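You operate a simulated robot arm through the tools that you are given. There is no shell and no other tool. Be economical: measure what you need, move in short steps, check, and stop when the job is done.

Carry out the task below with a simulated two-armed robot. There is one attempt and no reset: what you move stays moved.

TASK
On the top of the test bench, fold the blue cloth in half.

It is judged by the outcome, as a careful person would: the job done as asked, and still so three seconds after it is handed in. It fails if anything else is knocked over, pushed out of place, dropped, spilled or broken. Flat cloth is picked up by pressing the open fingertips on it (5 to 10 N) and closing them slowly along it; thin cloth reads only 2 to 8 mm in the jaws.

THE ROBOT
Two 7-joint arms with two-finger parallel grippers on one trunk, on a base that drives. Base frame: it is fixed to the floor where the robot stands at the start and does not move with it; the origin is under the middle of the robot, x ahead of it, y to its left, z up; the surface under the hand at the start is at about z = 850. Readings come in mm, degrees, newtons and seconds.
The left shoulder is at the start at [70, 177, 1045], the right one opposite. With the tool pointing down near the work surface each hand reaches from about 300 to 740 mm from the robot's upright axis, wherever it stands, measured 20 degrees to its own side. Places, roughly: top of the test bench [700, 400, 800]. Payload 3.43 kg a hand.
The TCP of each hand is the grasp point between the finger pads, 30 mm short of the fingertips. In the tool frame z runs along the fingers and y along their closing line. The gripper opens to 94 mm. The fingers are 28 mm wide and 10 mm thick; the gripper's body (50 by 96 mm) begins 55 mm behind the TCP.
Orientation is that of the tool frame in the base frame, as [roll, pitch, yaw] about the fixed x, y, z axes, in that order (R = Rz(yaw) Ry(pitch) Rx(roll)). With the fingers straight down and closing along the base's y, the tool's x points along the base's -x, its y along +y and its z along -z.

THE INTERFACE
- The arms move only by the tool play_rows. It takes "left_deltas", "right_deltas" or both (then of equal length, played together; a hand with none holds still); each is one flat list of numbers, 7 for each row, row after row: the closure in counts, from 0 (fully open) to 255 (shut), then the shift along the tool's x, y, z in mm, then the turn, a rotation vector about the tool's x, y, z in degrees. In form: [claw, tx, ty, tz, wx, wy, wz, claw, tx, ty, tz, wx, wy, wz, ...]. A call has 1 to 10 rows; each row is the pose to reach, as a shift and turn from the pose commanded when the call began, along the tool's axes at that moment. A row lasts 0.2 s, in which the tool goes at most 50 mm and 8.6 degrees; a call with a longer step from one row to the next is refused whole, and so is a gripper value outside its range. Where a pose cannot be reached the arm comes as near as it can. A force on the tool above 40 N (or 10 N above the force at the start of the call, whichever is more), or a blocked arm, ends the call early, and 0.2 s more pass. Each finger travels about 153 mm/s and halts on what it meets, pressing with about 43 N; the grip force reading is that of the motor and also rises with nothing between the fingers. The clock runs only during rows and for 0.2 s after the last one: add rows that repeat a pose to give the fingers time. The reply holds the time, the measured pose of the TCP, the force on the tool along the base axes, the opening and the grip force, in the units named above and with some noise, with the torque about the TCP (base axes, N m) and any sound that the robot's microphone picked up.
- Cameras (640 x 400 px; columns grow to the right, rows downward): "scene" is now at [131.1, -1.9, 1349.1]; the picture's right is [-0.04, -1.00, 0.00], its down [-0.70, 0.03, -0.71] and it looks along [0.71, -0.03, -0.71] (base axes); focal length 262 px, centre (320, 200). "left" rides on the left gripper at [76, -14, -102] in its tool frame; the picture's right is [0.18, 0.98, 0.00], its down [-0.75, 0.14, -0.64] and it looks along [-0.63, 0.12, 0.77] (tool axes); focal length 243 px, centre (320, 200). "right" rides on the right gripper at [76, 14, -103] in its tool frame; the picture's right is [-0.18, 0.98, 0.00], its down [-0.75, -0.14, -0.64] and it looks along [-0.63, -0.12, 0.77] (tool axes); focal length 243 px, centre (320, 200). There is no depth. A picture from a camera that has moved, and an enlarged one, comes with that camera's place and axes in the base frame and with its lens.
- snapshot(camera): a new picture of that camera. The clock stands still meanwhile.
- lift_body(by): slides the trunk up (or, below 0, down) by that many mm; the arms and the scene camera ride with it, the base frame stays. It gives what a move gives, with no picture.
- steer(legs): drives the robot by 1 to 6 legs, each [ahead, turn to the left] in mm and degrees, along the robot's own axes; the way and the turn of a leg run together, so that a leg with both is an arc; at most 1500 mm and 180 degrees a leg. The arms and the cameras ride along, it lands a little off, and it stops where it bumps. It gives what a move gives.
- aim_head(pan, tilt): turns the head with the scene camera to pan (to the left, within 86 degrees either way) and tilt (down, from -29 to 69), counted from straight ahead of the robot. It gives what a move gives.
- zoom(camera, box): a new picture of the part [left, top, right, bottom] of that camera's present view, enlarged. The clock stands still meanwhile.
- job_done(): hands the job in; it is judged then, once.

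Work in short steps. Places have to be worked out from the pictures, the camera data and where the tool is seen: move nearer, look again, correct. Check each grasp and each placing, and mend what went wrong. You have 120 turns and 108 pictures in all, those below and enlarged ones among them. Open the grippers and draw the arms clear of the work before you hand the job in, unless the task says otherwise; then end with one line.

The tools are called after "Request:" as name(argument=value, ...) on one line, values as JSON. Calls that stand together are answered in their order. play_rows: Moves the arms, as the interface text tells. Its arguments: {"type":"object","properties":{"left_deltas":{"type":"array"},"right_deltas":{"type":"array"}},"required":[]} The other tools are called the same way: lift_body (by) slides the trunk up or down; steer (legs) drives the base; aim_head (pan, tilt) turns the head that bears the scene camera; snapshot (camera) takes a picture; zoom (camera, box) takes an enlarged picture of a part of a camera's view; job_done () hands the job in.

At the start:

```text
time: 0.0
left_position: [472.2, 249.8, 1023.7]
left_ee_rot: [-180.0, -0.1, 179.9]
left_force: [-0.3, 0.2, -0.1]
left_wrist_torque: [0.05, 0.0, -0.01]
left_grip_width: 94.0
left_finger_force: 0.1
right_position: [443.4, -166.3, 970.6]
right_ee_rot: [-180.0, 0.0, -179.9]
right_force: [0.3, -0.1, 0.0]
right_wrist_torque: [0.01, 0.02, 0.01]
right_grip_width: 93.8
right_finger_force: 0.1
trunk travel left (down, up): [-625.0, 215.0]
robot x, y, heading: [2.6, 1.5, 0.3]
head pan, tilt: [-2.2, 44.9]
```

scene: 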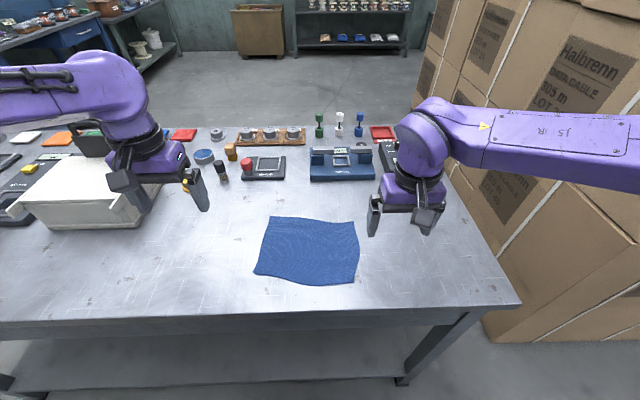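
right: 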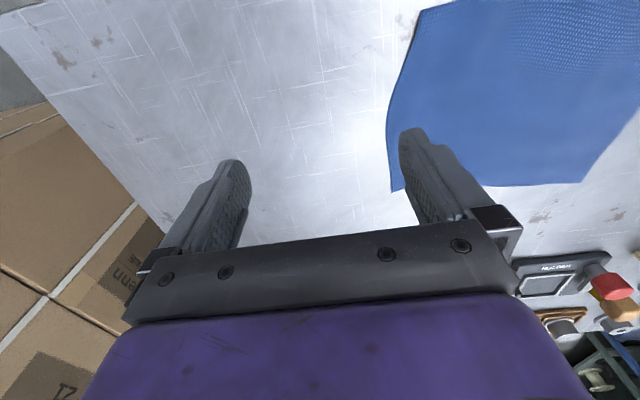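
left: 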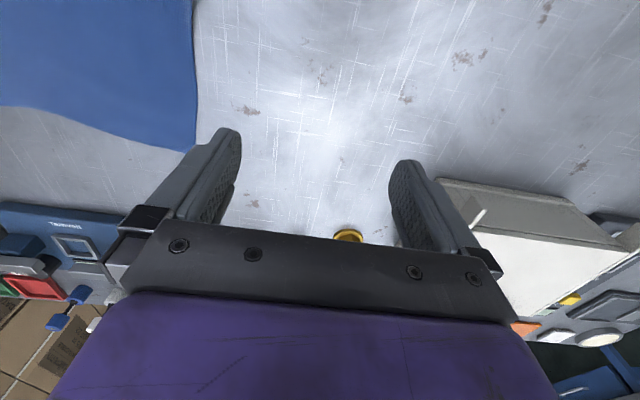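

The scene view puts the cloth at about x 387–577 and y −107–122. I'll zoom in to locate its corners precisely.

Request:
zoom(camera="scene", box=[230, 190, 390, 300])

```text
3.64 times, centred on (310, 245) of scene
camera zoom: at [131.1, -1.9, 1349.1], right [-0.04, -1.0, 0.0], down [-0.7, 0.03, -0.71], along [0.71, -0.03, -0.71], focal length 952 px, centre (356, 36)
```

zoom: 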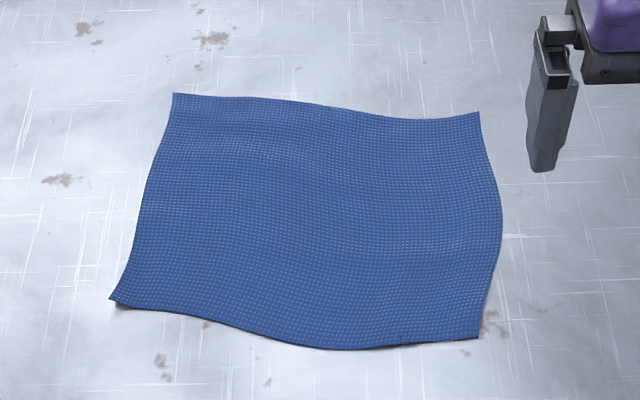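

The corners at z = 850 come out as follows:

| Corner | x | y |
|---|---|---|
| Near-right | 388 | −80 |
| Near-left | 420 | 131 |
| Far-right | 554 | −102 |
| Far-left | 579 | 110 |

I plan to fold the near edge onto the far edge with both hands. First I'll move both hands above the near corners with partly closed grippers, staying well clear of the cloth.

Request:
play_rows(left_deltas=[100, 8, -29, 0, 0, 0, 2, 174, 17, -59, 0, 0, 0, 4, 174, 25, -88, 0, 0, 0, 6, 174, 34, -118, 0, 0, 0, 8, 174, 42, -147, 0, 0, 0, 8, 174, 42, -147, 38, 0, 0, 8, 174, 42, -147, 76, 0, 0, 8, 174, 42, -147, 104, 0, 0, 8, 174, 42, -147, 104, 0, 0, 8], right_deltas=[100, 8, 22, 0, 0, 0, 2, 174, 15, 44, 0, 0, 0, 4, 174, 22, 66, 0, 0, 0, 6, 174, 30, 88, 0, 0, 0, 8, 174, 37, 110, 0, 0, 0, 8, 174, 37, 110, 20, 0, 0, 8, 174, 37, 110, 40, 0, 0, 8, 174, 37, 110, 50, 0, 0, 8, 174, 37, 110, 50, 0, 0, 8])

Request:
snapshot(camera="left")

Request:
snapshot(camera="right")

Request:
zoom(camera="scene", box=[230, 190, 390, 300])

```text
time: 2.0
left_position: [428.7, 100.8, 918.8]
left_ee_rot: [-180.0, 0.1, 172.1]
left_force: [-0.4, -0.7, -0.5]
left_wrist_torque: [-0.01, 0.0, -0.04]
left_grip_width: 29.8
left_finger_force: 0.0
right_position: [407.8, -53.9, 919.6]
right_ee_rot: [-179.9, 0.0, 172.0]
right_force: [-0.3, 0.9, 0.1]
right_wrist_torque: [-0.02, 0.02, 0.01]
right_grip_width: 30.0
right_finger_force: 0.0
trunk travel left (down, up): [-625.0, 215.0]
robot x, y, heading: [-0.1, -2.4, -0.0]
head pan, tilt: [-2.2, 44.9]
```

```text
103 pictures are left
camera left: at [351.4, 98.7, 1021.8], right [-0.05, 1.0, 0.0], down [0.77, 0.03, 0.64], along [0.64, 0.03, -0.77], focal length 243 px, centre (320, 200)
```

left: 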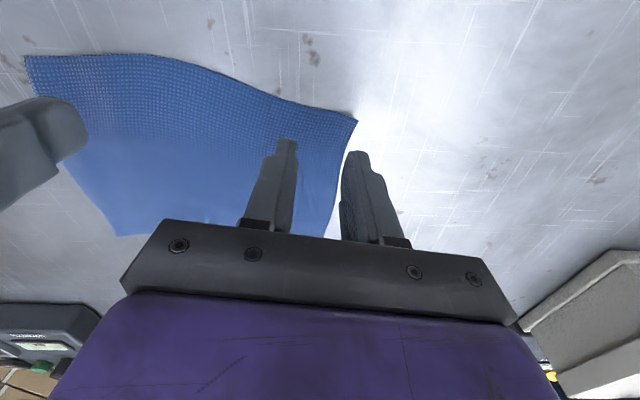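

```text
102 pictures are left
camera right: at [334.1, -31.2, 1022.1], right [0.32, 0.95, 0.0], down [0.73, -0.25, 0.64], along [0.61, -0.2, -0.77], focal length 243 px, centre (320, 200)
```

right: 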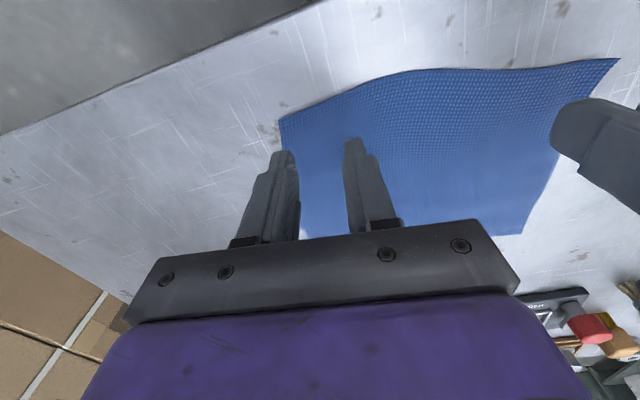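

```text
3.64 times, centred on (310, 245) of scene
camera zoom: at [130.8, -1.8, 1349.1], right [-0.04, -1.0, 0.0], down [-0.7, 0.03, -0.71], along [0.71, -0.03, -0.71], focal length 952 px, centre (356, 36)
```

zoom: 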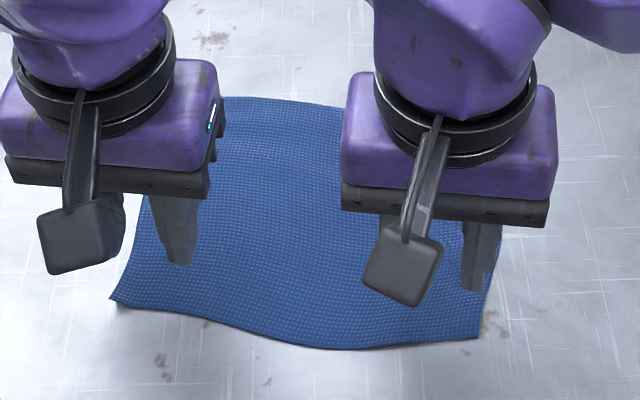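

Both wrist views put the near corners at (419,129) and (388,−78), which agrees with the scene estimate at z ≈ 850. I'll lower both hands to just above the cloth.

Request:
play_rows(left_deltas=[174, 0, 0, 15, 0, 0, 0, 174, 0, 0, 28, 0, 0, 0, 174, 0, 0, 34, 0, 0, 0, 174, 0, 0, 34, 0, 0, 0], right_deltas=[174, 5, 0, 15, 0, 0, 0, 174, 5, 0, 28, 0, 0, 0, 174, 5, 0, 34, 0, 0, 0, 174, 5, 0, 34, 0, 0, 0])

Request:
snapshot(camera="left")

Request:
snapshot(camera="right")

```text
time: 3.0
left_position: [430.1, 101.6, 886.6]
left_ee_rot: [-179.9, 0.0, 172.1]
left_force: [0.0, -0.3, -0.2]
left_wrist_torque: [0.01, -0.02, 0.01]
left_grip_width: 29.9
left_finger_force: 0.0
right_position: [403.2, -54.9, 886.1]
right_ee_rot: [-180.0, 0.0, 172.0]
right_force: [-0.5, 0.3, 1.1]
right_wrist_torque: [-0.03, 0.01, 0.0]
right_grip_width: 30.2
right_finger_force: 0.1
trunk travel left (down, up): [-625.0, 215.0]
robot x, y, heading: [0.1, 1.7, -0.1]
head pan, tilt: [-2.2, 44.9]
```

```text
100 pictures are left
camera left: at [351.5, 98.3, 988.4], right [-0.05, 1.0, 0.0], down [0.77, 0.04, 0.64], along [0.64, 0.03, -0.77], focal length 243 px, centre (320, 200)
```

left: 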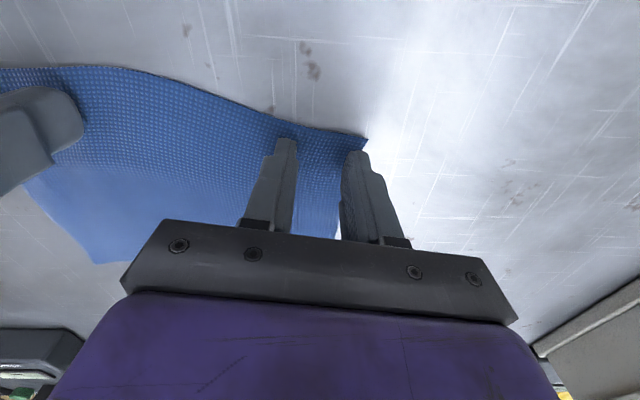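

```text
99 pictures are left
camera right: at [329.0, -30.5, 988.8], right [0.32, 0.95, 0.0], down [0.73, -0.25, 0.64], along [0.61, -0.2, -0.77], focal length 243 px, centre (320, 200)
```

right: 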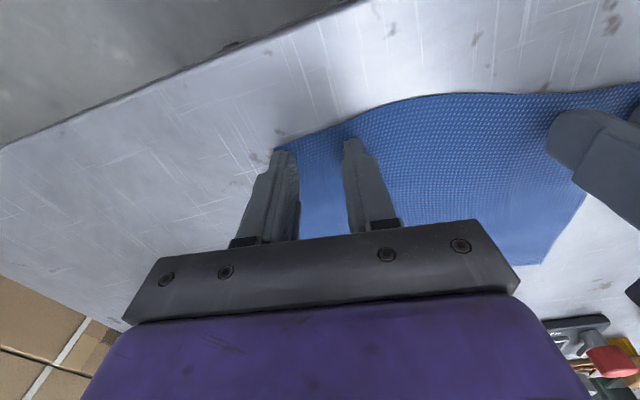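

Both outer fingers sit almost on the side edges, so I'll shift each hand 7 mm inward. Then I'll lower in small steps until there is light contact.

Request:
play_rows(left_deltas=[174, 0, -7, 0, 0, 0, 0, 174, 0, -7, 2, 0, 0, 0, 174, 0, -7, 4, 0, 0, 0, 174, 0, -7, 5, 0, 0, 0, 174, 0, -7, 5, 0, 0, 0], right_deltas=[174, 0, 7, 0, 0, 0, 0, 174, 0, 7, 2, 0, 0, 0, 174, 0, 7, 4, 0, 0, 0, 174, 0, 7, 5, 0, 0, 0, 174, 0, 7, 5, 0, 0, 0])

```text
time: 4.2
left_position: [427.6, 92.9, 881.1]
left_ee_rot: [179.9, 0.2, 171.9]
left_force: [2.0, -0.6, 11.1]
left_wrist_torque: [0.07, -0.01, -0.01]
left_grip_width: 29.7
left_finger_force: 0.2
right_position: [402.3, -47.9, 880.7]
right_ee_rot: [-179.9, 0.1, 171.9]
right_force: [-0.1, -0.5, 1.8]
right_wrist_torque: [0.0, 0.01, 0.01]
right_grip_width: 29.8
right_finger_force: 0.0
trunk travel left (down, up): [-625.0, 215.0]
robot x, y, heading: [3.0, -3.6, 0.2]
head pan, tilt: [-2.2, 44.9]
```

The left hand is pressing at 11 N and the right is just touching at 1.8 N. I'll trim both toward about 8 N before closing.

Request:
play_rows(left_deltas=[174, 0, 0, -0.4, 0, 0, 0, 174, 0, 0, -0.4, 0, 0, 0], right_deltas=[174, 0, 0, 0.6, 0, 0, 0, 174, 0, 0, 0.6, 0, 0, 0])

```text
time: 4.8
left_position: [429.0, 93.6, 880.8]
left_ee_rot: [-180.0, 0.1, 172.0]
left_force: [2.0, -1.3, 7.7]
left_wrist_torque: [0.03, 0.01, 0.0]
left_grip_width: 29.7
left_finger_force: 0.0
right_position: [402.4, -48.5, 882.0]
right_ee_rot: [179.9, 0.1, 172.0]
right_force: [2.4, -0.4, 7.3]
right_wrist_torque: [-0.06, 0.03, -0.02]
right_grip_width: 29.8
right_finger_force: 0.2
trunk travel left (down, up): [-625.0, 215.0]
robot x, y, heading: [-1.8, -2.4, -0.0]
head pan, tilt: [-2.2, 44.9]
```

Both hands now press at about 7.5 N, so I'll close slowly along the cloth.

Request:
play_rows(left_deltas=[182, 0, 0, 0, 0, 0, 0, 190, 0, 0, 0, 0, 0, 0, 198, 0, 0, 0, 0, 0, 0, 206, 0, 0, 0, 0, 0, 0, 214, 0, 0, 0, 0, 0, 0, 222, 0, 0, 0, 0, 0, 0, 230, 0, 0, 0, 0, 0, 0, 240, 0, 0, 0, 0, 0, 0, 255, 0, 0, 0, 0, 0, 0, 255, 0, 0, 0, 0, 0, 0], right_deltas=[182, 0, 0, 0, 0, 0, 0, 190, 0, 0, 0, 0, 0, 0, 198, 0, 0, 0, 0, 0, 0, 206, 0, 0, 0, 0, 0, 0, 214, 0, 0, 0, 0, 0, 0, 222, 0, 0, 0, 0, 0, 0, 230, 0, 0, 0, 0, 0, 0, 240, 0, 0, 0, 0, 0, 0, 255, 0, 0, 0, 0, 0, 0, 255, 0, 0, 0, 0, 0, 0])

Request:
snapshot(camera="left")

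Request:
snapshot(camera="right")

```text
time: 7.0
left_position: [428.0, 92.8, 882.1]
left_ee_rot: [-180.0, 0.1, 172.0]
left_force: [-1.2, -11.5, 5.1]
left_wrist_torque: [-0.37, 0.09, 0.1]
left_grip_width: 1.9
left_finger_force: 36.8
right_position: [402.5, -48.9, 881.4]
right_ee_rot: [179.8, 0.1, 172.0]
right_force: [1.3, 11.8, 8.6]
right_wrist_torque: [0.34, -0.01, 0.03]
right_grip_width: 1.9
right_finger_force: 37.0
trunk travel left (down, up): [-625.0, 215.0]
robot x, y, heading: [-1.7, -1.6, 0.0]
head pan, tilt: [-2.2, 44.9]
```

```text
98 pictures are left
camera left: at [349.3, 90.5, 984.7], right [-0.05, 1.0, 0.0], down [0.76, 0.04, 0.64], along [0.64, 0.03, -0.77], focal length 243 px, centre (320, 200)
```

left: 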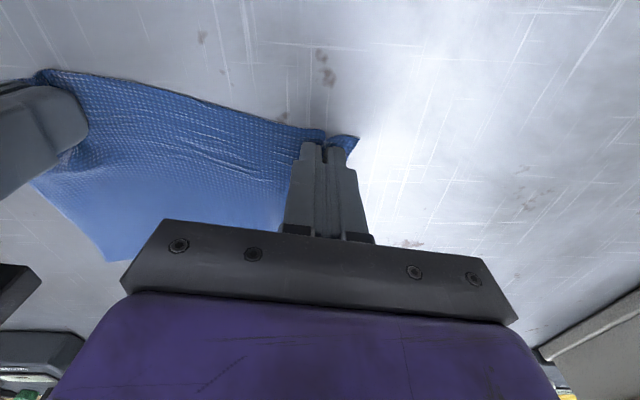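

```text
97 pictures are left
camera right: at [328.9, -23.5, 983.8], right [0.32, 0.95, 0.0], down [0.73, -0.25, 0.64], along [0.61, -0.2, -0.77], focal length 243 px, centre (320, 200)
```

right: 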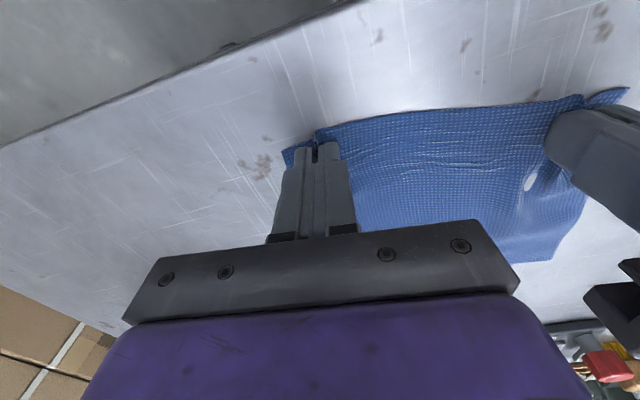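

Both jaws read 1.9 mm with cloth in them, but the fingers hold a strip about 28 mm deep, which would flip back after folding. I'll ease the jaws slightly, slide both hands about 15 mm toward the near edge along the gathered ridge, and re-close so only about 10 mm is held.

Request:
play_rows(left_deltas=[255, 0, -3, -1, 0, 0, 0, 255, 0, -3, -1, 0, 0, 0, 238, 0, -3, -1.5, 0, 0, 0, 238, 5, -3, -1.5, 0, 0, 0, 238, 10, -3, -1.5, 0, 0, 0, 238, 15, -3, -1, 0, 0, 0, 238, 15, -3, 0, 0, 0, 0, 246, 15, -3, 0, 0, 0, 0, 255, 15, -3, 0, 0, 0, 0, 255, 15, -3, 0, 0, 0, 0], right_deltas=[255, 0, 3, -1, 0, 0, 0, 255, 0, 3, -1, 0, 0, 0, 238, 0, 3, -1.5, 0, 0, 0, 238, 5, 3, -1.5, 0, 0, 0, 238, 10, 3, -1.5, 0, 0, 0, 238, 13, 3, -1, 0, 0, 0, 238, 13, 3, 0, 0, 0, 0, 246, 13, 3, 0, 0, 0, 0, 255, 13, 3, 0, 0, 0, 0, 255, 13, 3, 0, 0, 0, 0])

Request:
snapshot(camera="left")

Request:
snapshot(camera="right")

Request:
zoom(camera="scene", box=[230, 190, 390, 300])

```text
time: 9.2
left_position: [412.6, 94.3, 880.9]
left_ee_rot: [-179.9, 0.0, 172.0]
left_force: [-0.2, -2.1, 5.8]
left_wrist_torque: [-0.04, 0.02, 0.02]
left_grip_width: 2.0
left_finger_force: 37.4
right_position: [390.1, -43.6, 881.5]
right_ee_rot: [180.0, 0.0, 172.0]
right_force: [1.5, 2.8, 11.0]
right_wrist_torque: [0.04, 0.04, -0.03]
right_grip_width: 1.7
right_finger_force: 36.6
trunk travel left (down, up): [-625.0, 215.0]
robot x, y, heading: [-1.2, -0.8, 0.1]
head pan, tilt: [-2.2, 44.9]
```

```text
96 pictures are left
camera left: at [334.3, 90.4, 984.7], right [-0.05, 1.0, 0.0], down [0.76, 0.04, 0.64], along [0.64, 0.03, -0.77], focal length 243 px, centre (320, 200)
```

left: 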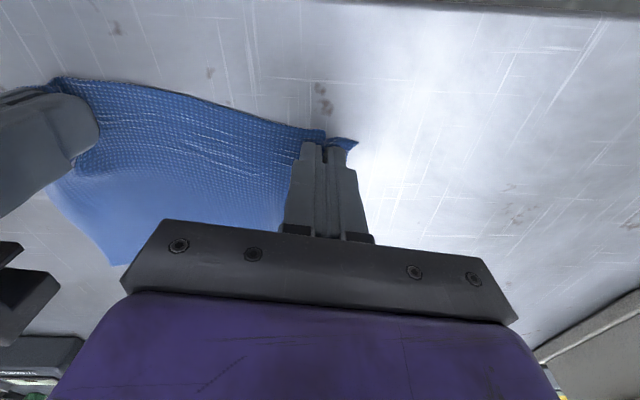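

```text
95 pictures are left
camera right: at [317.1, -19.0, 983.8], right [0.32, 0.95, 0.0], down [0.73, -0.25, 0.64], along [0.61, -0.2, -0.77], focal length 243 px, centre (320, 200)
```

right: 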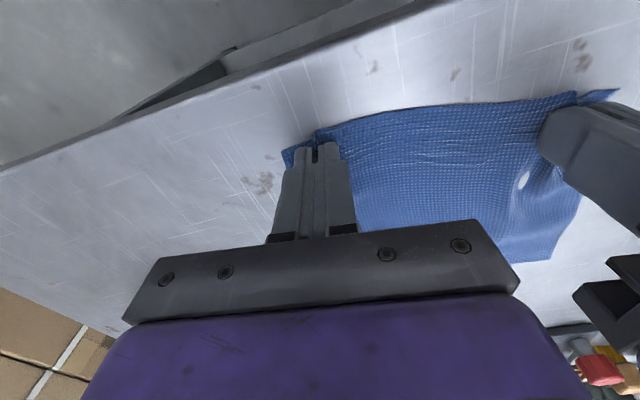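

```text
3.64 times, centred on (310, 245) of scene
camera zoom: at [130.0, -1.9, 1349.3], right [-0.04, -1.0, 0.0], down [-0.7, 0.03, -0.71], along [0.71, -0.03, -0.7], focal length 952 px, centre (356, 36)
```

zoom: 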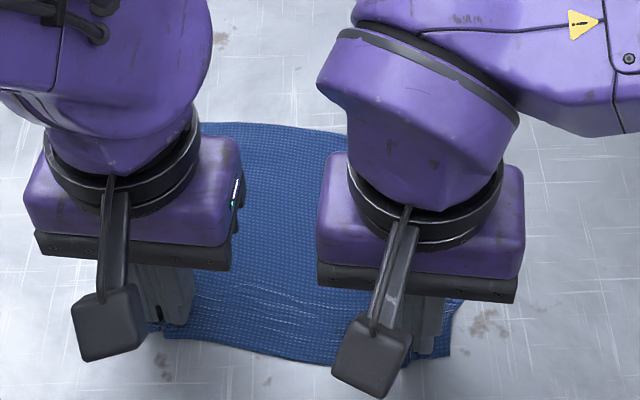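

The slide dragged the cloth along, so the fingers still hold a deep strip. I'll open slowly while in contact to spread the gather, lift, and look before gripping again.

Request:
play_rows(left_deltas=[240, 0, 0, 0, 0, 0, 0, 225, 0, 0, 0, 0, 0, 0, 205, 0, 0, 0, 0, 0, 0, 190, 0, 0, 0, 0, 0, 0, 174, 0, 0, 0, 0, 0, 0, 174, 0, 0, -5, 0, 0, 0, 174, 0, 0, -20, 0, 0, 0, 174, 15, 0, -20, 0, 0, 0, 174, 15, 0, -20, 0, 0, 0], right_deltas=[240, 0, 0, 0, 0, 0, 0, 225, 0, 0, 0, 0, 0, 0, 205, 0, 0, 0, 0, 0, 0, 190, 0, 0, 0, 0, 0, 0, 174, 0, 0, 0, 0, 0, 0, 174, 0, 0, -5, 0, 0, 0, 174, 0, 0, -20, 0, 0, 0, 174, 15, 0, -20, 0, 0, 0, 174, 15, 0, -20, 0, 0, 0])

Request:
snapshot(camera="left")

Request:
snapshot(camera="right")

Request:
zoom(camera="scene", box=[230, 190, 390, 300])

```text
time: 11.2
left_position: [399.4, 96.8, 901.9]
left_ee_rot: [-179.9, 0.0, 172.0]
left_force: [0.5, 0.1, 0.5]
left_wrist_torque: [0.01, -0.03, 0.02]
left_grip_width: 30.0
left_finger_force: 0.0
right_position: [376.3, -40.7, 899.0]
right_ee_rot: [-179.9, -0.1, 172.0]
right_force: [0.4, -1.2, -0.6]
right_wrist_torque: [0.01, 0.01, -0.02]
right_grip_width: 29.9
right_finger_force: 0.1
trunk travel left (down, up): [-625.0, 215.0]
robot x, y, heading: [-0.6, -0.3, -0.2]
head pan, tilt: [-2.2, 44.9]
```

```text
93 pictures are left
camera left: at [320.6, 92.9, 1004.3], right [-0.05, 1.0, 0.0], down [0.77, 0.04, 0.64], along [0.64, 0.03, -0.77], focal length 243 px, centre (320, 200)
```

left: 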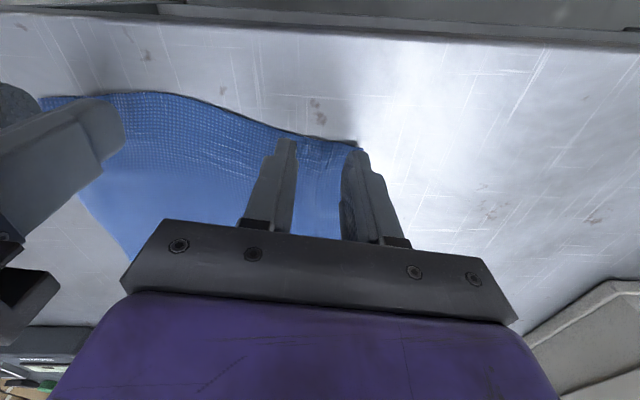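

```text
92 pictures are left
camera right: at [303.3, -16.4, 1003.4], right [0.32, 0.95, 0.0], down [0.73, -0.25, 0.64], along [0.61, -0.21, -0.77], focal length 243 px, centre (320, 200)
```

right: 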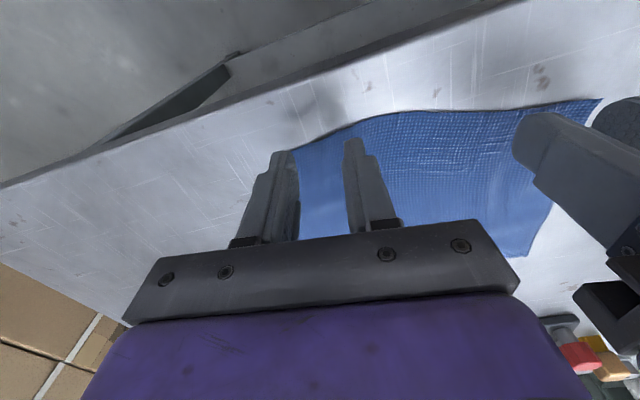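

```text
3.64 times, centred on (310, 245) of scene
camera zoom: at [131.8, -2.0, 1349.0], right [-0.04, -1.0, 0.0], down [-0.71, 0.03, -0.71], along [0.71, -0.03, -0.71], focal length 952 px, centre (356, 36)
```

zoom: 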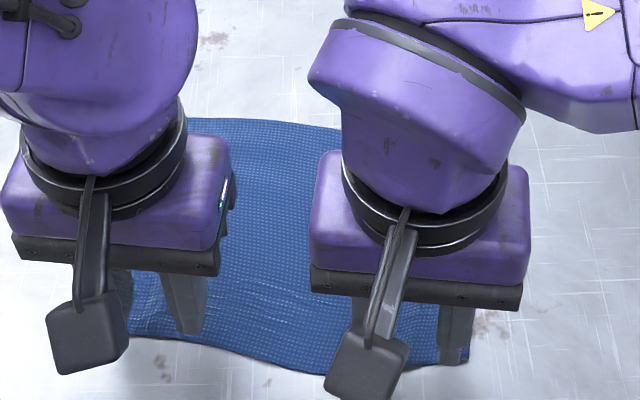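

The gather spread out again and the near corners are now at about (399,122) and (374,−70). I'll nudge the hands so only about 10 mm of finger overlaps the cloth, then press down lightly.

Request:
play_rows(left_deltas=[174, 7, -5, 0, 0, 0, 0, 174, 7, -5, 10, 0, 0, 0, 174, 7, -5, 16, 0, 0, 0, 174, 7, -5, 19, 0, 0, 0, 174, 7, -5, 20, 0, 0, 0, 174, 7, -5, 20, 0, 0, 0], right_deltas=[174, 1, 3, 0, 0, 0, 0, 174, 1, 3, 10, 0, 0, 0, 174, 1, 3, 16, 0, 0, 0, 174, 1, 3, 19, 0, 0, 0, 174, 1, 3, 19.5, 0, 0, 0, 174, 1, 3, 19.5, 0, 0, 0])

Request:
snapshot(camera="left")

Request:
snapshot(camera="right")

```text
time: 12.6
left_position: [389.9, 91.8, 881.9]
left_ee_rot: [180.0, 0.1, 172.1]
left_force: [-0.2, 0.1, 6.0]
left_wrist_torque: [-0.03, -0.07, 0.01]
left_grip_width: 29.6
left_finger_force: 0.0
right_position: [374.6, -37.7, 881.0]
right_ee_rot: [179.9, 0.1, 172.0]
right_force: [0.9, 0.2, 2.2]
right_wrist_torque: [-0.02, -0.03, -0.01]
right_grip_width: 30.1
right_finger_force: 0.0
trunk travel left (down, up): [-625.0, 215.0]
robot x, y, heading: [-1.0, 0.5, 0.1]
head pan, tilt: [-2.2, 44.9]
```

```text
90 pictures are left
camera left: at [312.2, 88.4, 984.5], right [-0.05, 1.0, 0.0], down [0.76, 0.04, 0.64], along [0.64, 0.03, -0.77], focal length 243 px, centre (320, 200)
```

left: 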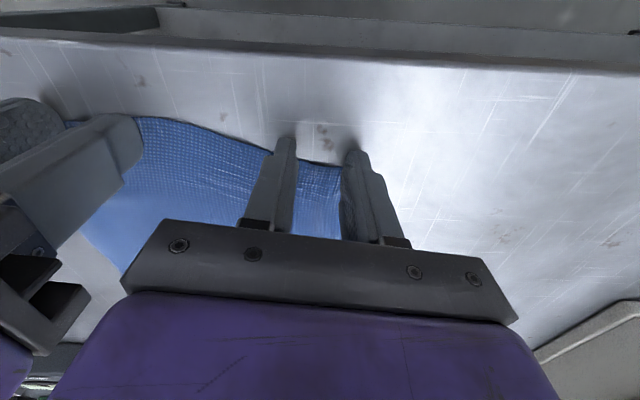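

```text
89 pictures are left
camera right: at [301.8, -13.6, 984.1], right [0.32, 0.95, 0.0], down [0.73, -0.25, 0.64], along [0.61, -0.2, -0.77], focal length 243 px, centre (320, 200)
```

right: 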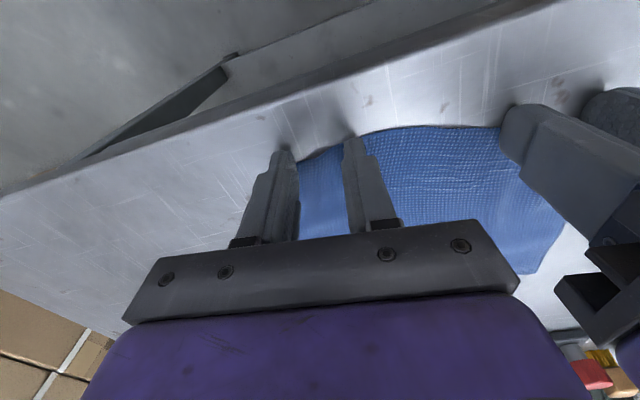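

About 12–17 mm of finger depth is on the cloth at each hand. I'll add a little pressure on the right and close slowly.

Request:
play_rows(left_deltas=[174, 0, 0, 0.2, 0, 0, 0, 184, 0, 0, 0.2, 0, 0, 0, 194, 0, 0, 0.2, 0, 0, 0, 204, 0, 0, 0.2, 0, 0, 0, 214, 0, 0, 0.2, 0, 0, 0, 224, 0, 0, 0.2, 0, 0, 0, 234, 0, 0, 0.2, 0, 0, 0, 244, 0, 0, 0.2, 0, 0, 0, 255, 0, 0, 0.2, 0, 0, 0, 255, 0, 0, 0.2, 0, 0, 0], right_deltas=[174, 0, 0, 0.8, 0, 0, 0, 184, 0, 0, 0.8, 0, 0, 0, 194, 0, 0, 0.8, 0, 0, 0, 204, 0, 0, 0.8, 0, 0, 0, 214, 0, 0, 0.8, 0, 0, 0, 224, 0, 0, 0.8, 0, 0, 0, 234, 0, 0, 0.8, 0, 0, 0, 244, 0, 0, 0.8, 0, 0, 0, 255, 0, 0, 0.8, 0, 0, 0, 255, 0, 0, 0.8, 0, 0, 0])

Request:
snapshot(camera="left")

Request:
snapshot(camera="right")

Request:
snapshot(camera="scene")

```text
time: 14.8
left_position: [390.1, 90.1, 882.1]
left_ee_rot: [180.0, 0.2, 171.9]
left_force: [-3.3, -12.0, 17.2]
left_wrist_torque: [-0.51, -0.07, -0.13]
left_grip_width: 3.6
left_finger_force: 38.2
right_position: [373.5, -38.6, 881.1]
right_ee_rot: [179.9, 0.0, 172.0]
right_force: [3.3, 12.3, 7.1]
right_wrist_torque: [0.39, -0.09, 0.11]
right_grip_width: 1.7
right_finger_force: 36.3
trunk travel left (down, up): [-625.0, 215.0]
robot x, y, heading: [3.2, 0.0, 0.1]
head pan, tilt: [-2.2, 44.9]
```

```text
88 pictures are left
camera left: at [310.9, 87.9, 984.9], right [-0.05, 1.0, 0.0], down [0.76, 0.04, 0.64], along [0.64, 0.03, -0.76], focal length 243 px, centre (320, 200)
```

left: 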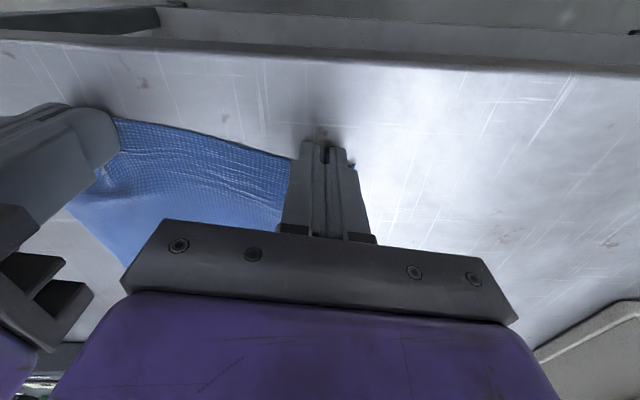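

```text
87 pictures are left
camera right: at [300.5, -13.7, 983.7], right [0.32, 0.95, 0.0], down [0.73, -0.25, 0.64], along [0.61, -0.2, -0.77], focal length 243 px, centre (320, 200)
```

right: 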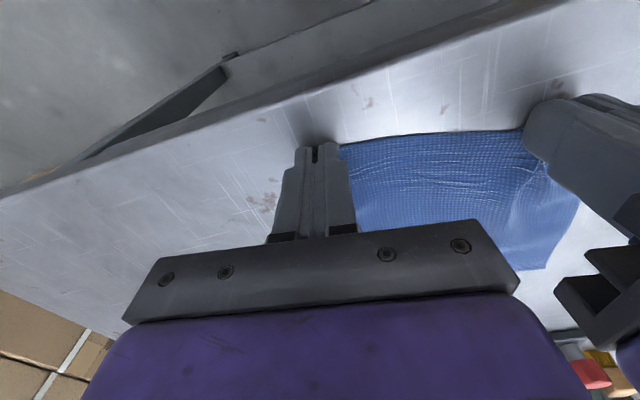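

```text
86 pictures are left
camera scene: at [128.6, -2.3, 1349.4], right [-0.04, -1.0, 0.0], down [-0.7, 0.03, -0.71], along [0.71, -0.03, -0.7], focal length 262 px, centre (320, 200)
```

scene: 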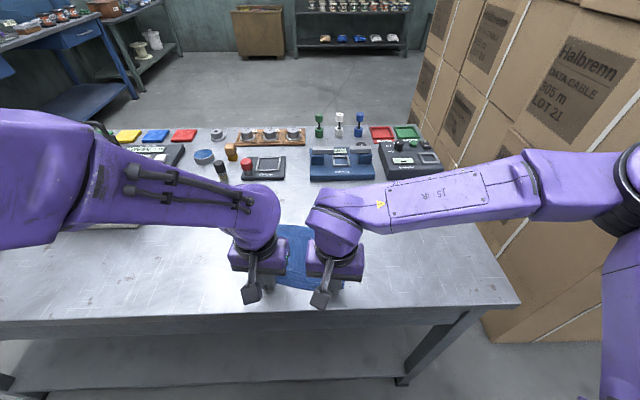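

The left jaw reads 3.6 mm and the right 1.7 mm. I'll lift both 35 mm, easing them 4 mm toward each other, to check that they hold.

Request:
play_rows(left_deltas=[255, 0, -3, -2, 0, 0, 0, 255, 0, -4, -10, 0, 0, 0, 255, -2, -4, -20, 0, 0, 0, 255, -5, -4, -35, 0, 0, 0, 255, -5, -4, -35, 0, 0, 0], right_deltas=[255, 0, 3, -2, 0, 0, 0, 255, 0, 4, -10, 0, 0, 0, 255, -2, 4, -20, 0, 0, 0, 255, -5, 4, -35, 0, 0, 0, 255, -5, 4, -35, 0, 0, 0])

Request:
snapshot(camera="left")

Request:
snapshot(camera="right")

Request:
zoom(camera="scene", box=[210, 180, 400, 310])

```text
time: 16.0
left_position: [395.7, 86.4, 915.1]
left_ee_rot: [180.0, -0.1, 172.0]
left_force: [-0.4, -2.6, 0.2]
left_wrist_torque: [-0.08, 0.01, -0.05]
left_grip_width: 2.2
left_finger_force: 37.2
right_position: [381.3, -34.9, 915.8]
right_ee_rot: [179.9, 0.1, 171.9]
right_force: [0.3, 2.7, -0.6]
right_wrist_torque: [0.06, -0.02, 0.0]
right_grip_width: 1.8
right_finger_force: 36.5
trunk travel left (down, up): [-625.0, 215.0]
robot x, y, heading: [0.7, -1.4, 0.0]
head pan, tilt: [-2.2, 44.9]
```

```text
85 pictures are left
camera left: at [317.7, 83.8, 1018.9], right [-0.05, 1.0, 0.0], down [0.77, 0.04, 0.64], along [0.64, 0.03, -0.77], focal length 243 px, centre (320, 200)
```

left: 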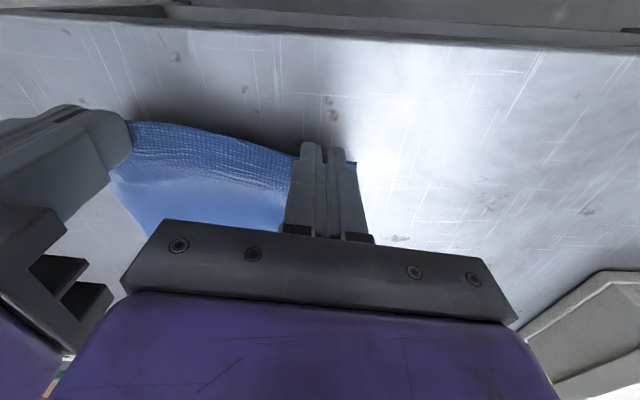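

```text
84 pictures are left
camera right: at [307.8, -10.5, 1017.7], right [0.32, 0.95, 0.0], down [0.73, -0.25, 0.64], along [0.61, -0.21, -0.77], focal length 243 px, centre (320, 200)
```

right: 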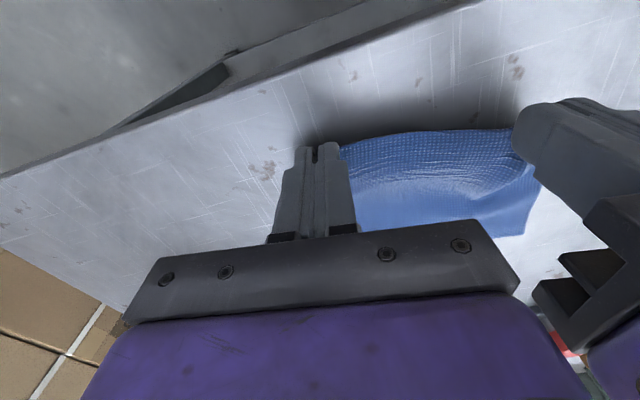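

```text
3.08 times, centred on (305, 245) of scene
camera zoom: at [131.4, -2.0, 1349.0], right [-0.04, -1.0, 0.0], down [-0.71, 0.03, -0.71], along [0.71, -0.03, -0.71], focal length 805 px, centre (366, 62)
```

zoom: 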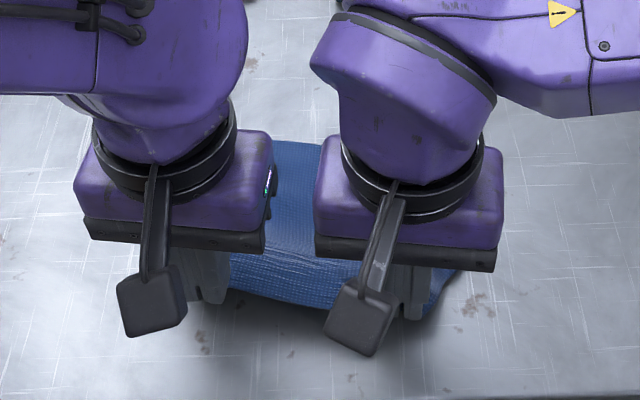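

Both hands lifted their corners of the cloth. I'll carry the edge over in an arc while tilting the fingers, so the held edge turns over with the cloth.

Request:
play_rows(left_deltas=[255, -14.6, 0, -13.9, 0, 5, 0, 255, -29.9, 0, -26.5, 0, 10, 0, 255, -47.8, 0, -36, 0, 15, 0, 255, -67.3, 0, -41.2, 0, 20, 0, 255, -87.7, 0, -42.2, 0, 25, 0, 255, -108, 0, -39, 0, 30, 0, 255, -127.2, 0, -31.6, 0, 35, 0, 255, -144.3, 0, -20, 0, 40, 0, 255, -159.2, 0, -5.2, 0, 45, 0, 255, -159.2, 0, -5.2, 0, 45, 0], right_deltas=[255, -14.6, 0, -13.9, 0, 5, 0, 255, -29.9, 0, -26.5, 0, 10, 0, 255, -47.8, 0, -36, 0, 15, 0, 255, -67.3, 0, -41.2, 0, 20, 0, 255, -87.7, 0, -42.2, 0, 25, 0, 255, -108, 0, -39, 0, 30, 0, 255, -127.2, 0, -31.6, 0, 35, 0, 255, -144.3, 0, -20, 0, 40, 0, 255, -159.2, 0, -5.2, 0, 45, 0, 255, -159.2, 0, -5.2, 0, 45, 0])

Request:
snapshot(camera="left")

Request:
snapshot(camera="right")

Request:
snapshot(camera="scene")

```text
time: 18.2
left_position: [520.2, 68.2, 930.1]
left_ee_rot: [180.0, -42.8, 172.3]
left_force: [-2.3, -5.0, 0.1]
left_wrist_torque: [-0.15, 0.1, 0.03]
left_grip_width: 2.0
left_finger_force: 36.6
left hand out of reach, approached as far as the arm can: row 8, 9, 10
right_position: [460.7, -43.6, 934.6]
right_ee_rot: [180.0, -45.1, 172.2]
right_force: [3.8, 4.3, -1.0]
right_wrist_torque: [0.08, -0.11, -0.14]
right_grip_width: 1.7
right_finger_force: 37.2
right hand out of reach, approached as far as the arm can: row 7, 8, 9, 10
trunk travel left (down, up): [-625.0, 215.0]
robot x, y, heading: [-0.9, -1.2, 0.0]
head pan, tilt: [-2.2, 44.9]
```

```text
82 pictures are left
camera left: at [530.9, 53.0, 1057.4], right [0.0, 0.99, 0.13], down [1.0, 0.01, -0.04], along [-0.04, 0.13, -0.99], focal length 243 px, centre (320, 200)
```

left: 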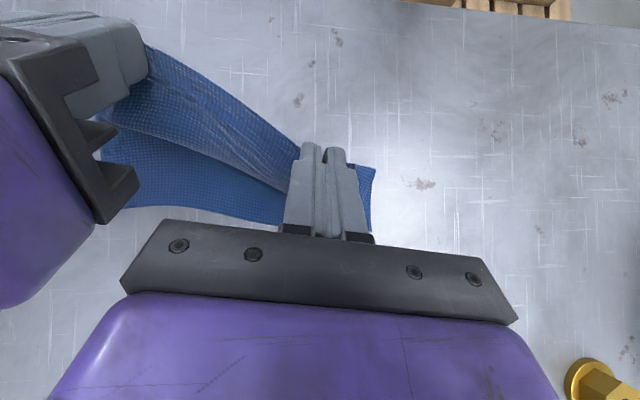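

```text
81 pictures are left
camera right: at [481.7, -31.4, 1060.6], right [0.27, 0.96, -0.13], down [0.96, -0.28, -0.08], along [-0.11, -0.1, -0.99], focal length 243 px, centre (320, 200)
```

right: 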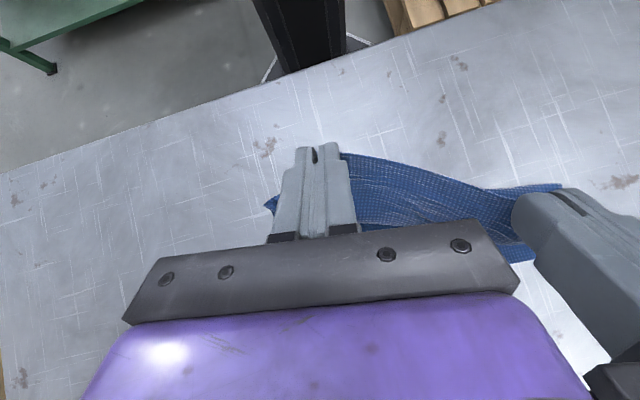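

```text
80 pictures are left
camera scene: at [130.8, -2.9, 1349.1], right [-0.04, -1.0, 0.0], down [-0.7, 0.03, -0.71], along [0.71, -0.03, -0.71], focal length 262 px, centre (320, 200)
```

scene: 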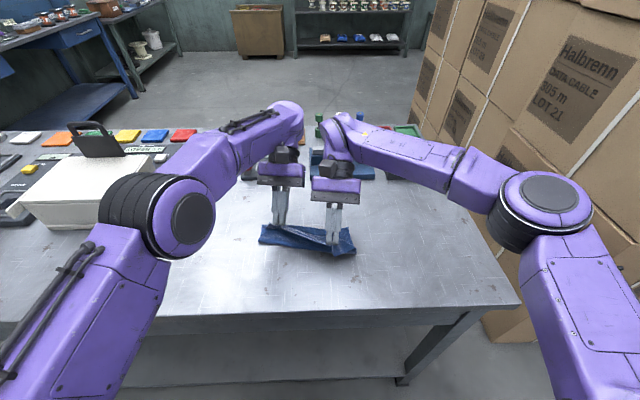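

The tilted pose ran past the arms' reach: the right hand stopped at x 461 and the left at 520. The cloth is still held and half folded. I'll take some tilt off and see how the commanded pose responds.

Request:
play_rows(left_deltas=[255, 0, 0, 0, 0, -7, 0], right_deltas=[255, 0, 0, 0, 0, -7, 0])

```text
time: 18.6
left_position: [519.4, 69.0, 930.5]
left_ee_rot: [179.8, -37.8, 172.0]
left_force: [-3.2, -4.1, 2.1]
left_wrist_torque: [-0.16, 0.11, 0.02]
left_grip_width: 1.9
left_finger_force: 37.0
right_position: [460.4, -43.4, 934.7]
right_ee_rot: [179.9, -38.0, 172.1]
right_force: [1.7, 4.4, -0.7]
right_wrist_torque: [0.11, -0.13, -0.13]
right_grip_width: 1.7
right_finger_force: 36.4
trunk travel left (down, up): [-625.0, 215.0]
robot x, y, heading: [0.1, 1.6, -0.2]
head pan, tilt: [-2.2, 44.9]
```

After a refused reach the commanded pose resets to where the arm actually got, so I can work from the measured positions. I'll bring the right hand up level with the left while cutting the tilt to 15–20°.

Request:
play_rows(left_deltas=[255, -1.9, 0, -1.2, 0, -6, 0, 255, -4.9, 0, -3, 0, -12, 0, 255, -8.8, 0, -5.4, 0, -18, 0, 255, -12.7, 0, -7.9, 0, -18, 0, 255, -16.6, 0, -10.3, 0, -18, 0, 255, -19.5, 0, -12.1, 0, -18, 0, 255, -19.5, 0, -12.1, 0, -18, 0], right_deltas=[255, -5.3, 0, -3.5, 0, -8, 0, 255, -13.3, 0, -8.6, 0, -16, 0, 255, -24, 0, -15.6, 0, -23, 0, 255, -34.6, 0, -22.5, 0, -23, 0, 255, -45.3, 0, -29.4, 0, -23, 0, 255, -53.3, 0, -34.6, 0, -23, 0, 255, -53.3, 0, -34.6, 0, -23, 0])

Request:
snapshot(camera="left")

Request:
snapshot(camera="right")

Request:
zoom(camera="scene", box=[210, 160, 400, 290])

```text
time: 20.2
left_position: [543.4, 65.9, 928.1]
left_ee_rot: [-180.0, -20.0, 171.9]
left_force: [-0.2, 0.7, 0.2]
left_wrist_torque: [-0.01, 0.0, 0.04]
left_grip_width: 2.0
left_finger_force: 37.1
right_position: [524.3, -51.2, 927.6]
right_ee_rot: [-179.9, -15.0, 172.0]
right_force: [0.1, 0.2, -0.1]
right_wrist_torque: [-0.04, -0.01, 0.0]
right_grip_width: 1.8
right_finger_force: 37.1
trunk travel left (down, up): [-625.0, 215.0]
robot x, y, heading: [0.2, -1.1, 0.1]
head pan, tilt: [-2.2, 44.9]
```

```text
79 pictures are left
camera left: at [504.6, 57.2, 1050.8], right [-0.03, 1.0, 0.06], down [0.94, 0.01, 0.35], along [0.34, 0.07, -0.94], focal length 243 px, centre (320, 200)
```

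left: 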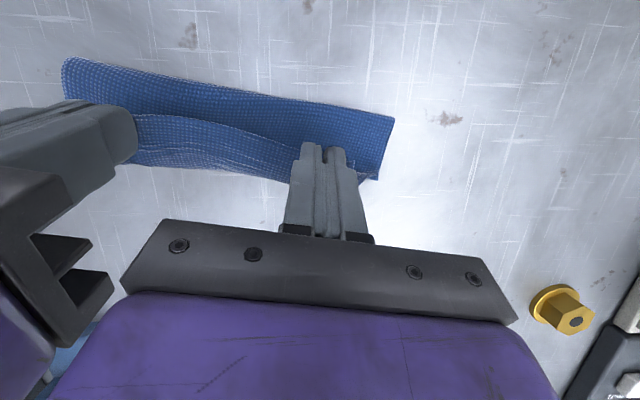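

```text
78 pictures are left
camera right: at [479.9, -30.5, 1046.9], right [0.31, 0.95, -0.05], down [0.87, -0.26, 0.42], along [0.39, -0.17, -0.9], focal length 243 px, centre (320, 200)
```

right: 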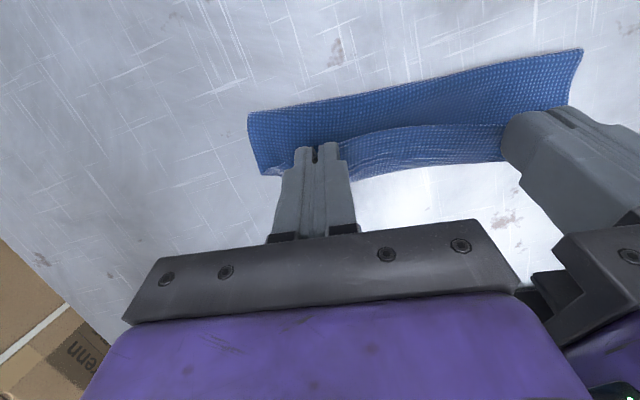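

```text
3.08 times, centred on (305, 225) of scene
camera zoom: at [131.1, -2.0, 1349.1], right [-0.04, -1.0, 0.0], down [-0.7, 0.03, -0.71], along [0.71, -0.03, -0.71], focal length 805 px, centre (366, 123)
```

zoom: 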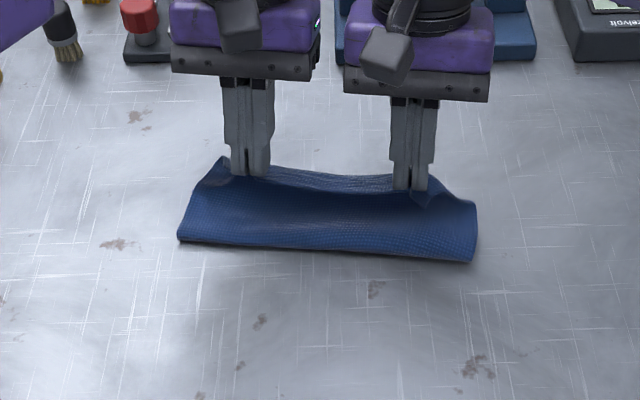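

The near edge is now over the far edge. I'll zoom in on the grips to see how the held edge sits relative to the bottom layer's far edge.

Request:
zoom(camera="left", box=[100, 50, 420, 250])

Request:
zoom(camera="right", box=[220, 50, 540, 250])

Request:
zoom(camera="scene", box=[255, 195, 365, 245])

```text
2.00 times, centred on (260, 150) of left
camera zoom: at [504.6, 57.2, 1050.8], right [-0.03, 1.0, 0.06], down [0.94, 0.01, 0.35], along [0.34, 0.07, -0.94], focal length 485 px, centre (440, 300)
```

zoom: 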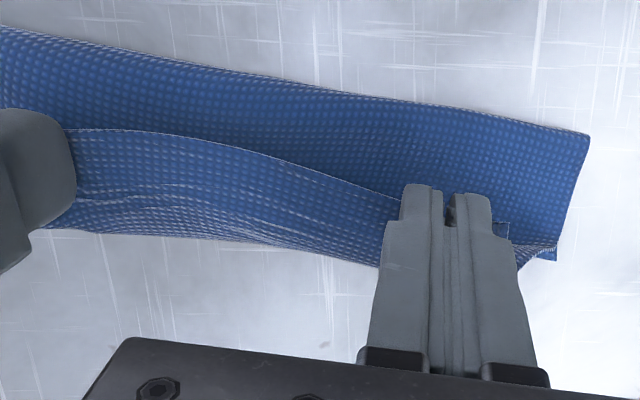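

```text
2.00 times, centred on (380, 150) of right
camera zoom: at [479.9, -30.5, 1046.9], right [0.31, 0.95, -0.05], down [0.87, -0.26, 0.42], along [0.39, -0.17, -0.9], focal length 485 px, centre (200, 300)
```

zoom: 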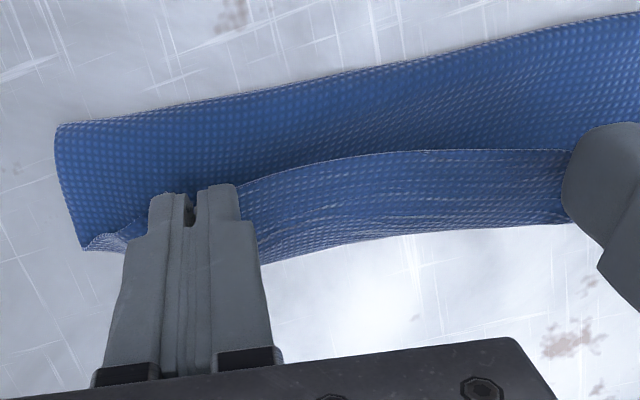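

```text
5.82 times, centred on (310, 220) of scene
camera zoom: at [131.1, -2.0, 1349.1], right [-0.04, -1.0, 0.0], down [-0.7, 0.03, -0.71], along [0.71, -0.03, -0.71], focal length 1523 px, centre (378, 84)
```

zoom: 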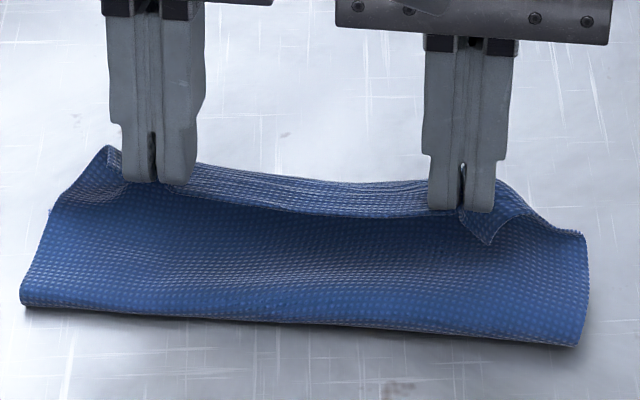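

The held strip has curled back toward the robot, about 20 mm wide. I'll lay it down slightly short of the far edge, so that dragging the strip forward afterwards unrolls it into line.

Request:
play_rows(left_deltas=[255, 4, 0, 10, 0, 0, 0, 255, 1, 0, 20, 0, 0, 0, 255, -2, 0, 30, 0, 0, 0, 255, -4, 0, 38, 0, 0, 0, 255, -4.6, 0, 42, 0, 0, 0, 255, -4.6, 0, 42, 0, 0, 0], right_deltas=[255, 5, 0, 10, 0, 0, 0, 255, 3, 0, 20, 0, 0, 0, 255, 1, 0, 30, 0, 0, 0, 255, -1, 0, 38, 0, 0, 0, 255, -1, 0, 42, 0, 0, 0, 255, -1, 0, 42, 0, 0, 0])

Request:
snapshot(camera="left")

Request:
snapshot(camera="right")

Request:
zoom(camera="scene", box=[245, 185, 375, 255])

```text
time: 21.6
left_position: [531.8, 66.3, 888.3]
left_ee_rot: [180.0, -19.8, 171.9]
left_force: [0.5, 1.1, 19.7]
left_wrist_torque: [-0.01, -0.12, 0.02]
left_grip_width: 1.9
left_finger_force: 36.4
right_position: [512.1, -48.7, 890.0]
right_ee_rot: [179.9, -15.0, 172.0]
right_force: [0.1, -0.2, -0.4]
right_wrist_torque: [-0.04, -0.02, 0.01]
right_grip_width: 1.8
right_finger_force: 36.2
trunk travel left (down, up): [-625.0, 215.0]
robot x, y, heading: [-1.4, -0.3, 0.5]
head pan, tilt: [-2.2, 44.9]
```

```text
73 pictures are left
camera left: at [492.9, 58.4, 1011.7], right [-0.04, 1.0, 0.06], down [0.94, 0.01, 0.35], along [0.35, 0.07, -0.93], focal length 243 px, centre (320, 200)
```

left: 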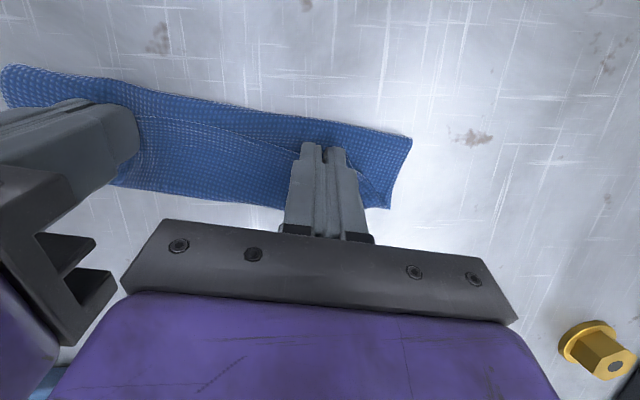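

```text
72 pictures are left
camera right: at [468.3, -28.6, 1007.5], right [0.31, 0.95, -0.05], down [0.86, -0.26, 0.43], along [0.39, -0.17, -0.9], focal length 243 px, centre (320, 200)
```

right: 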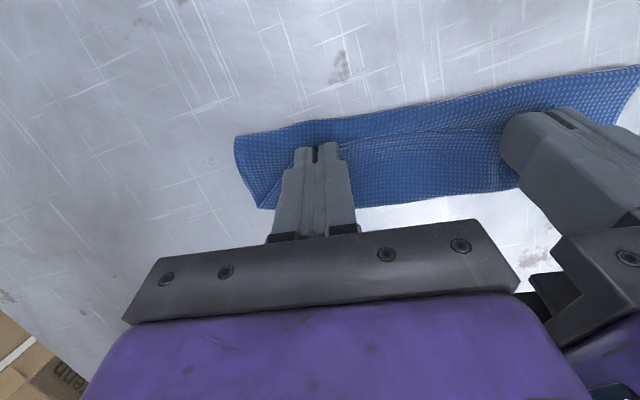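

```text
4.92 times, centred on (310, 220) of scene
camera zoom: at [128.5, -2.0, 1349.6], right [-0.04, -1.0, 0.0], down [-0.7, 0.03, -0.71], along [0.71, -0.03, -0.7], focal length 1288 px, centre (369, 102)
```

zoom: 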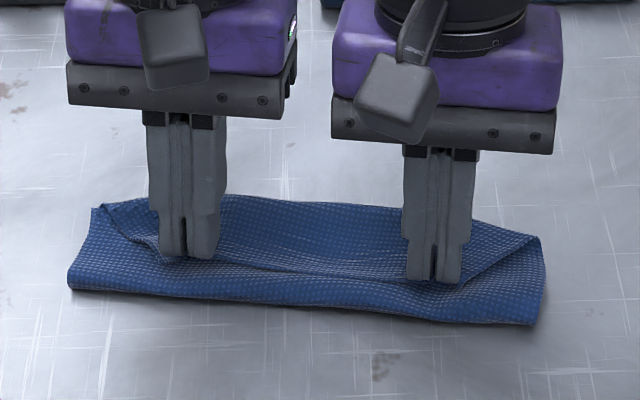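

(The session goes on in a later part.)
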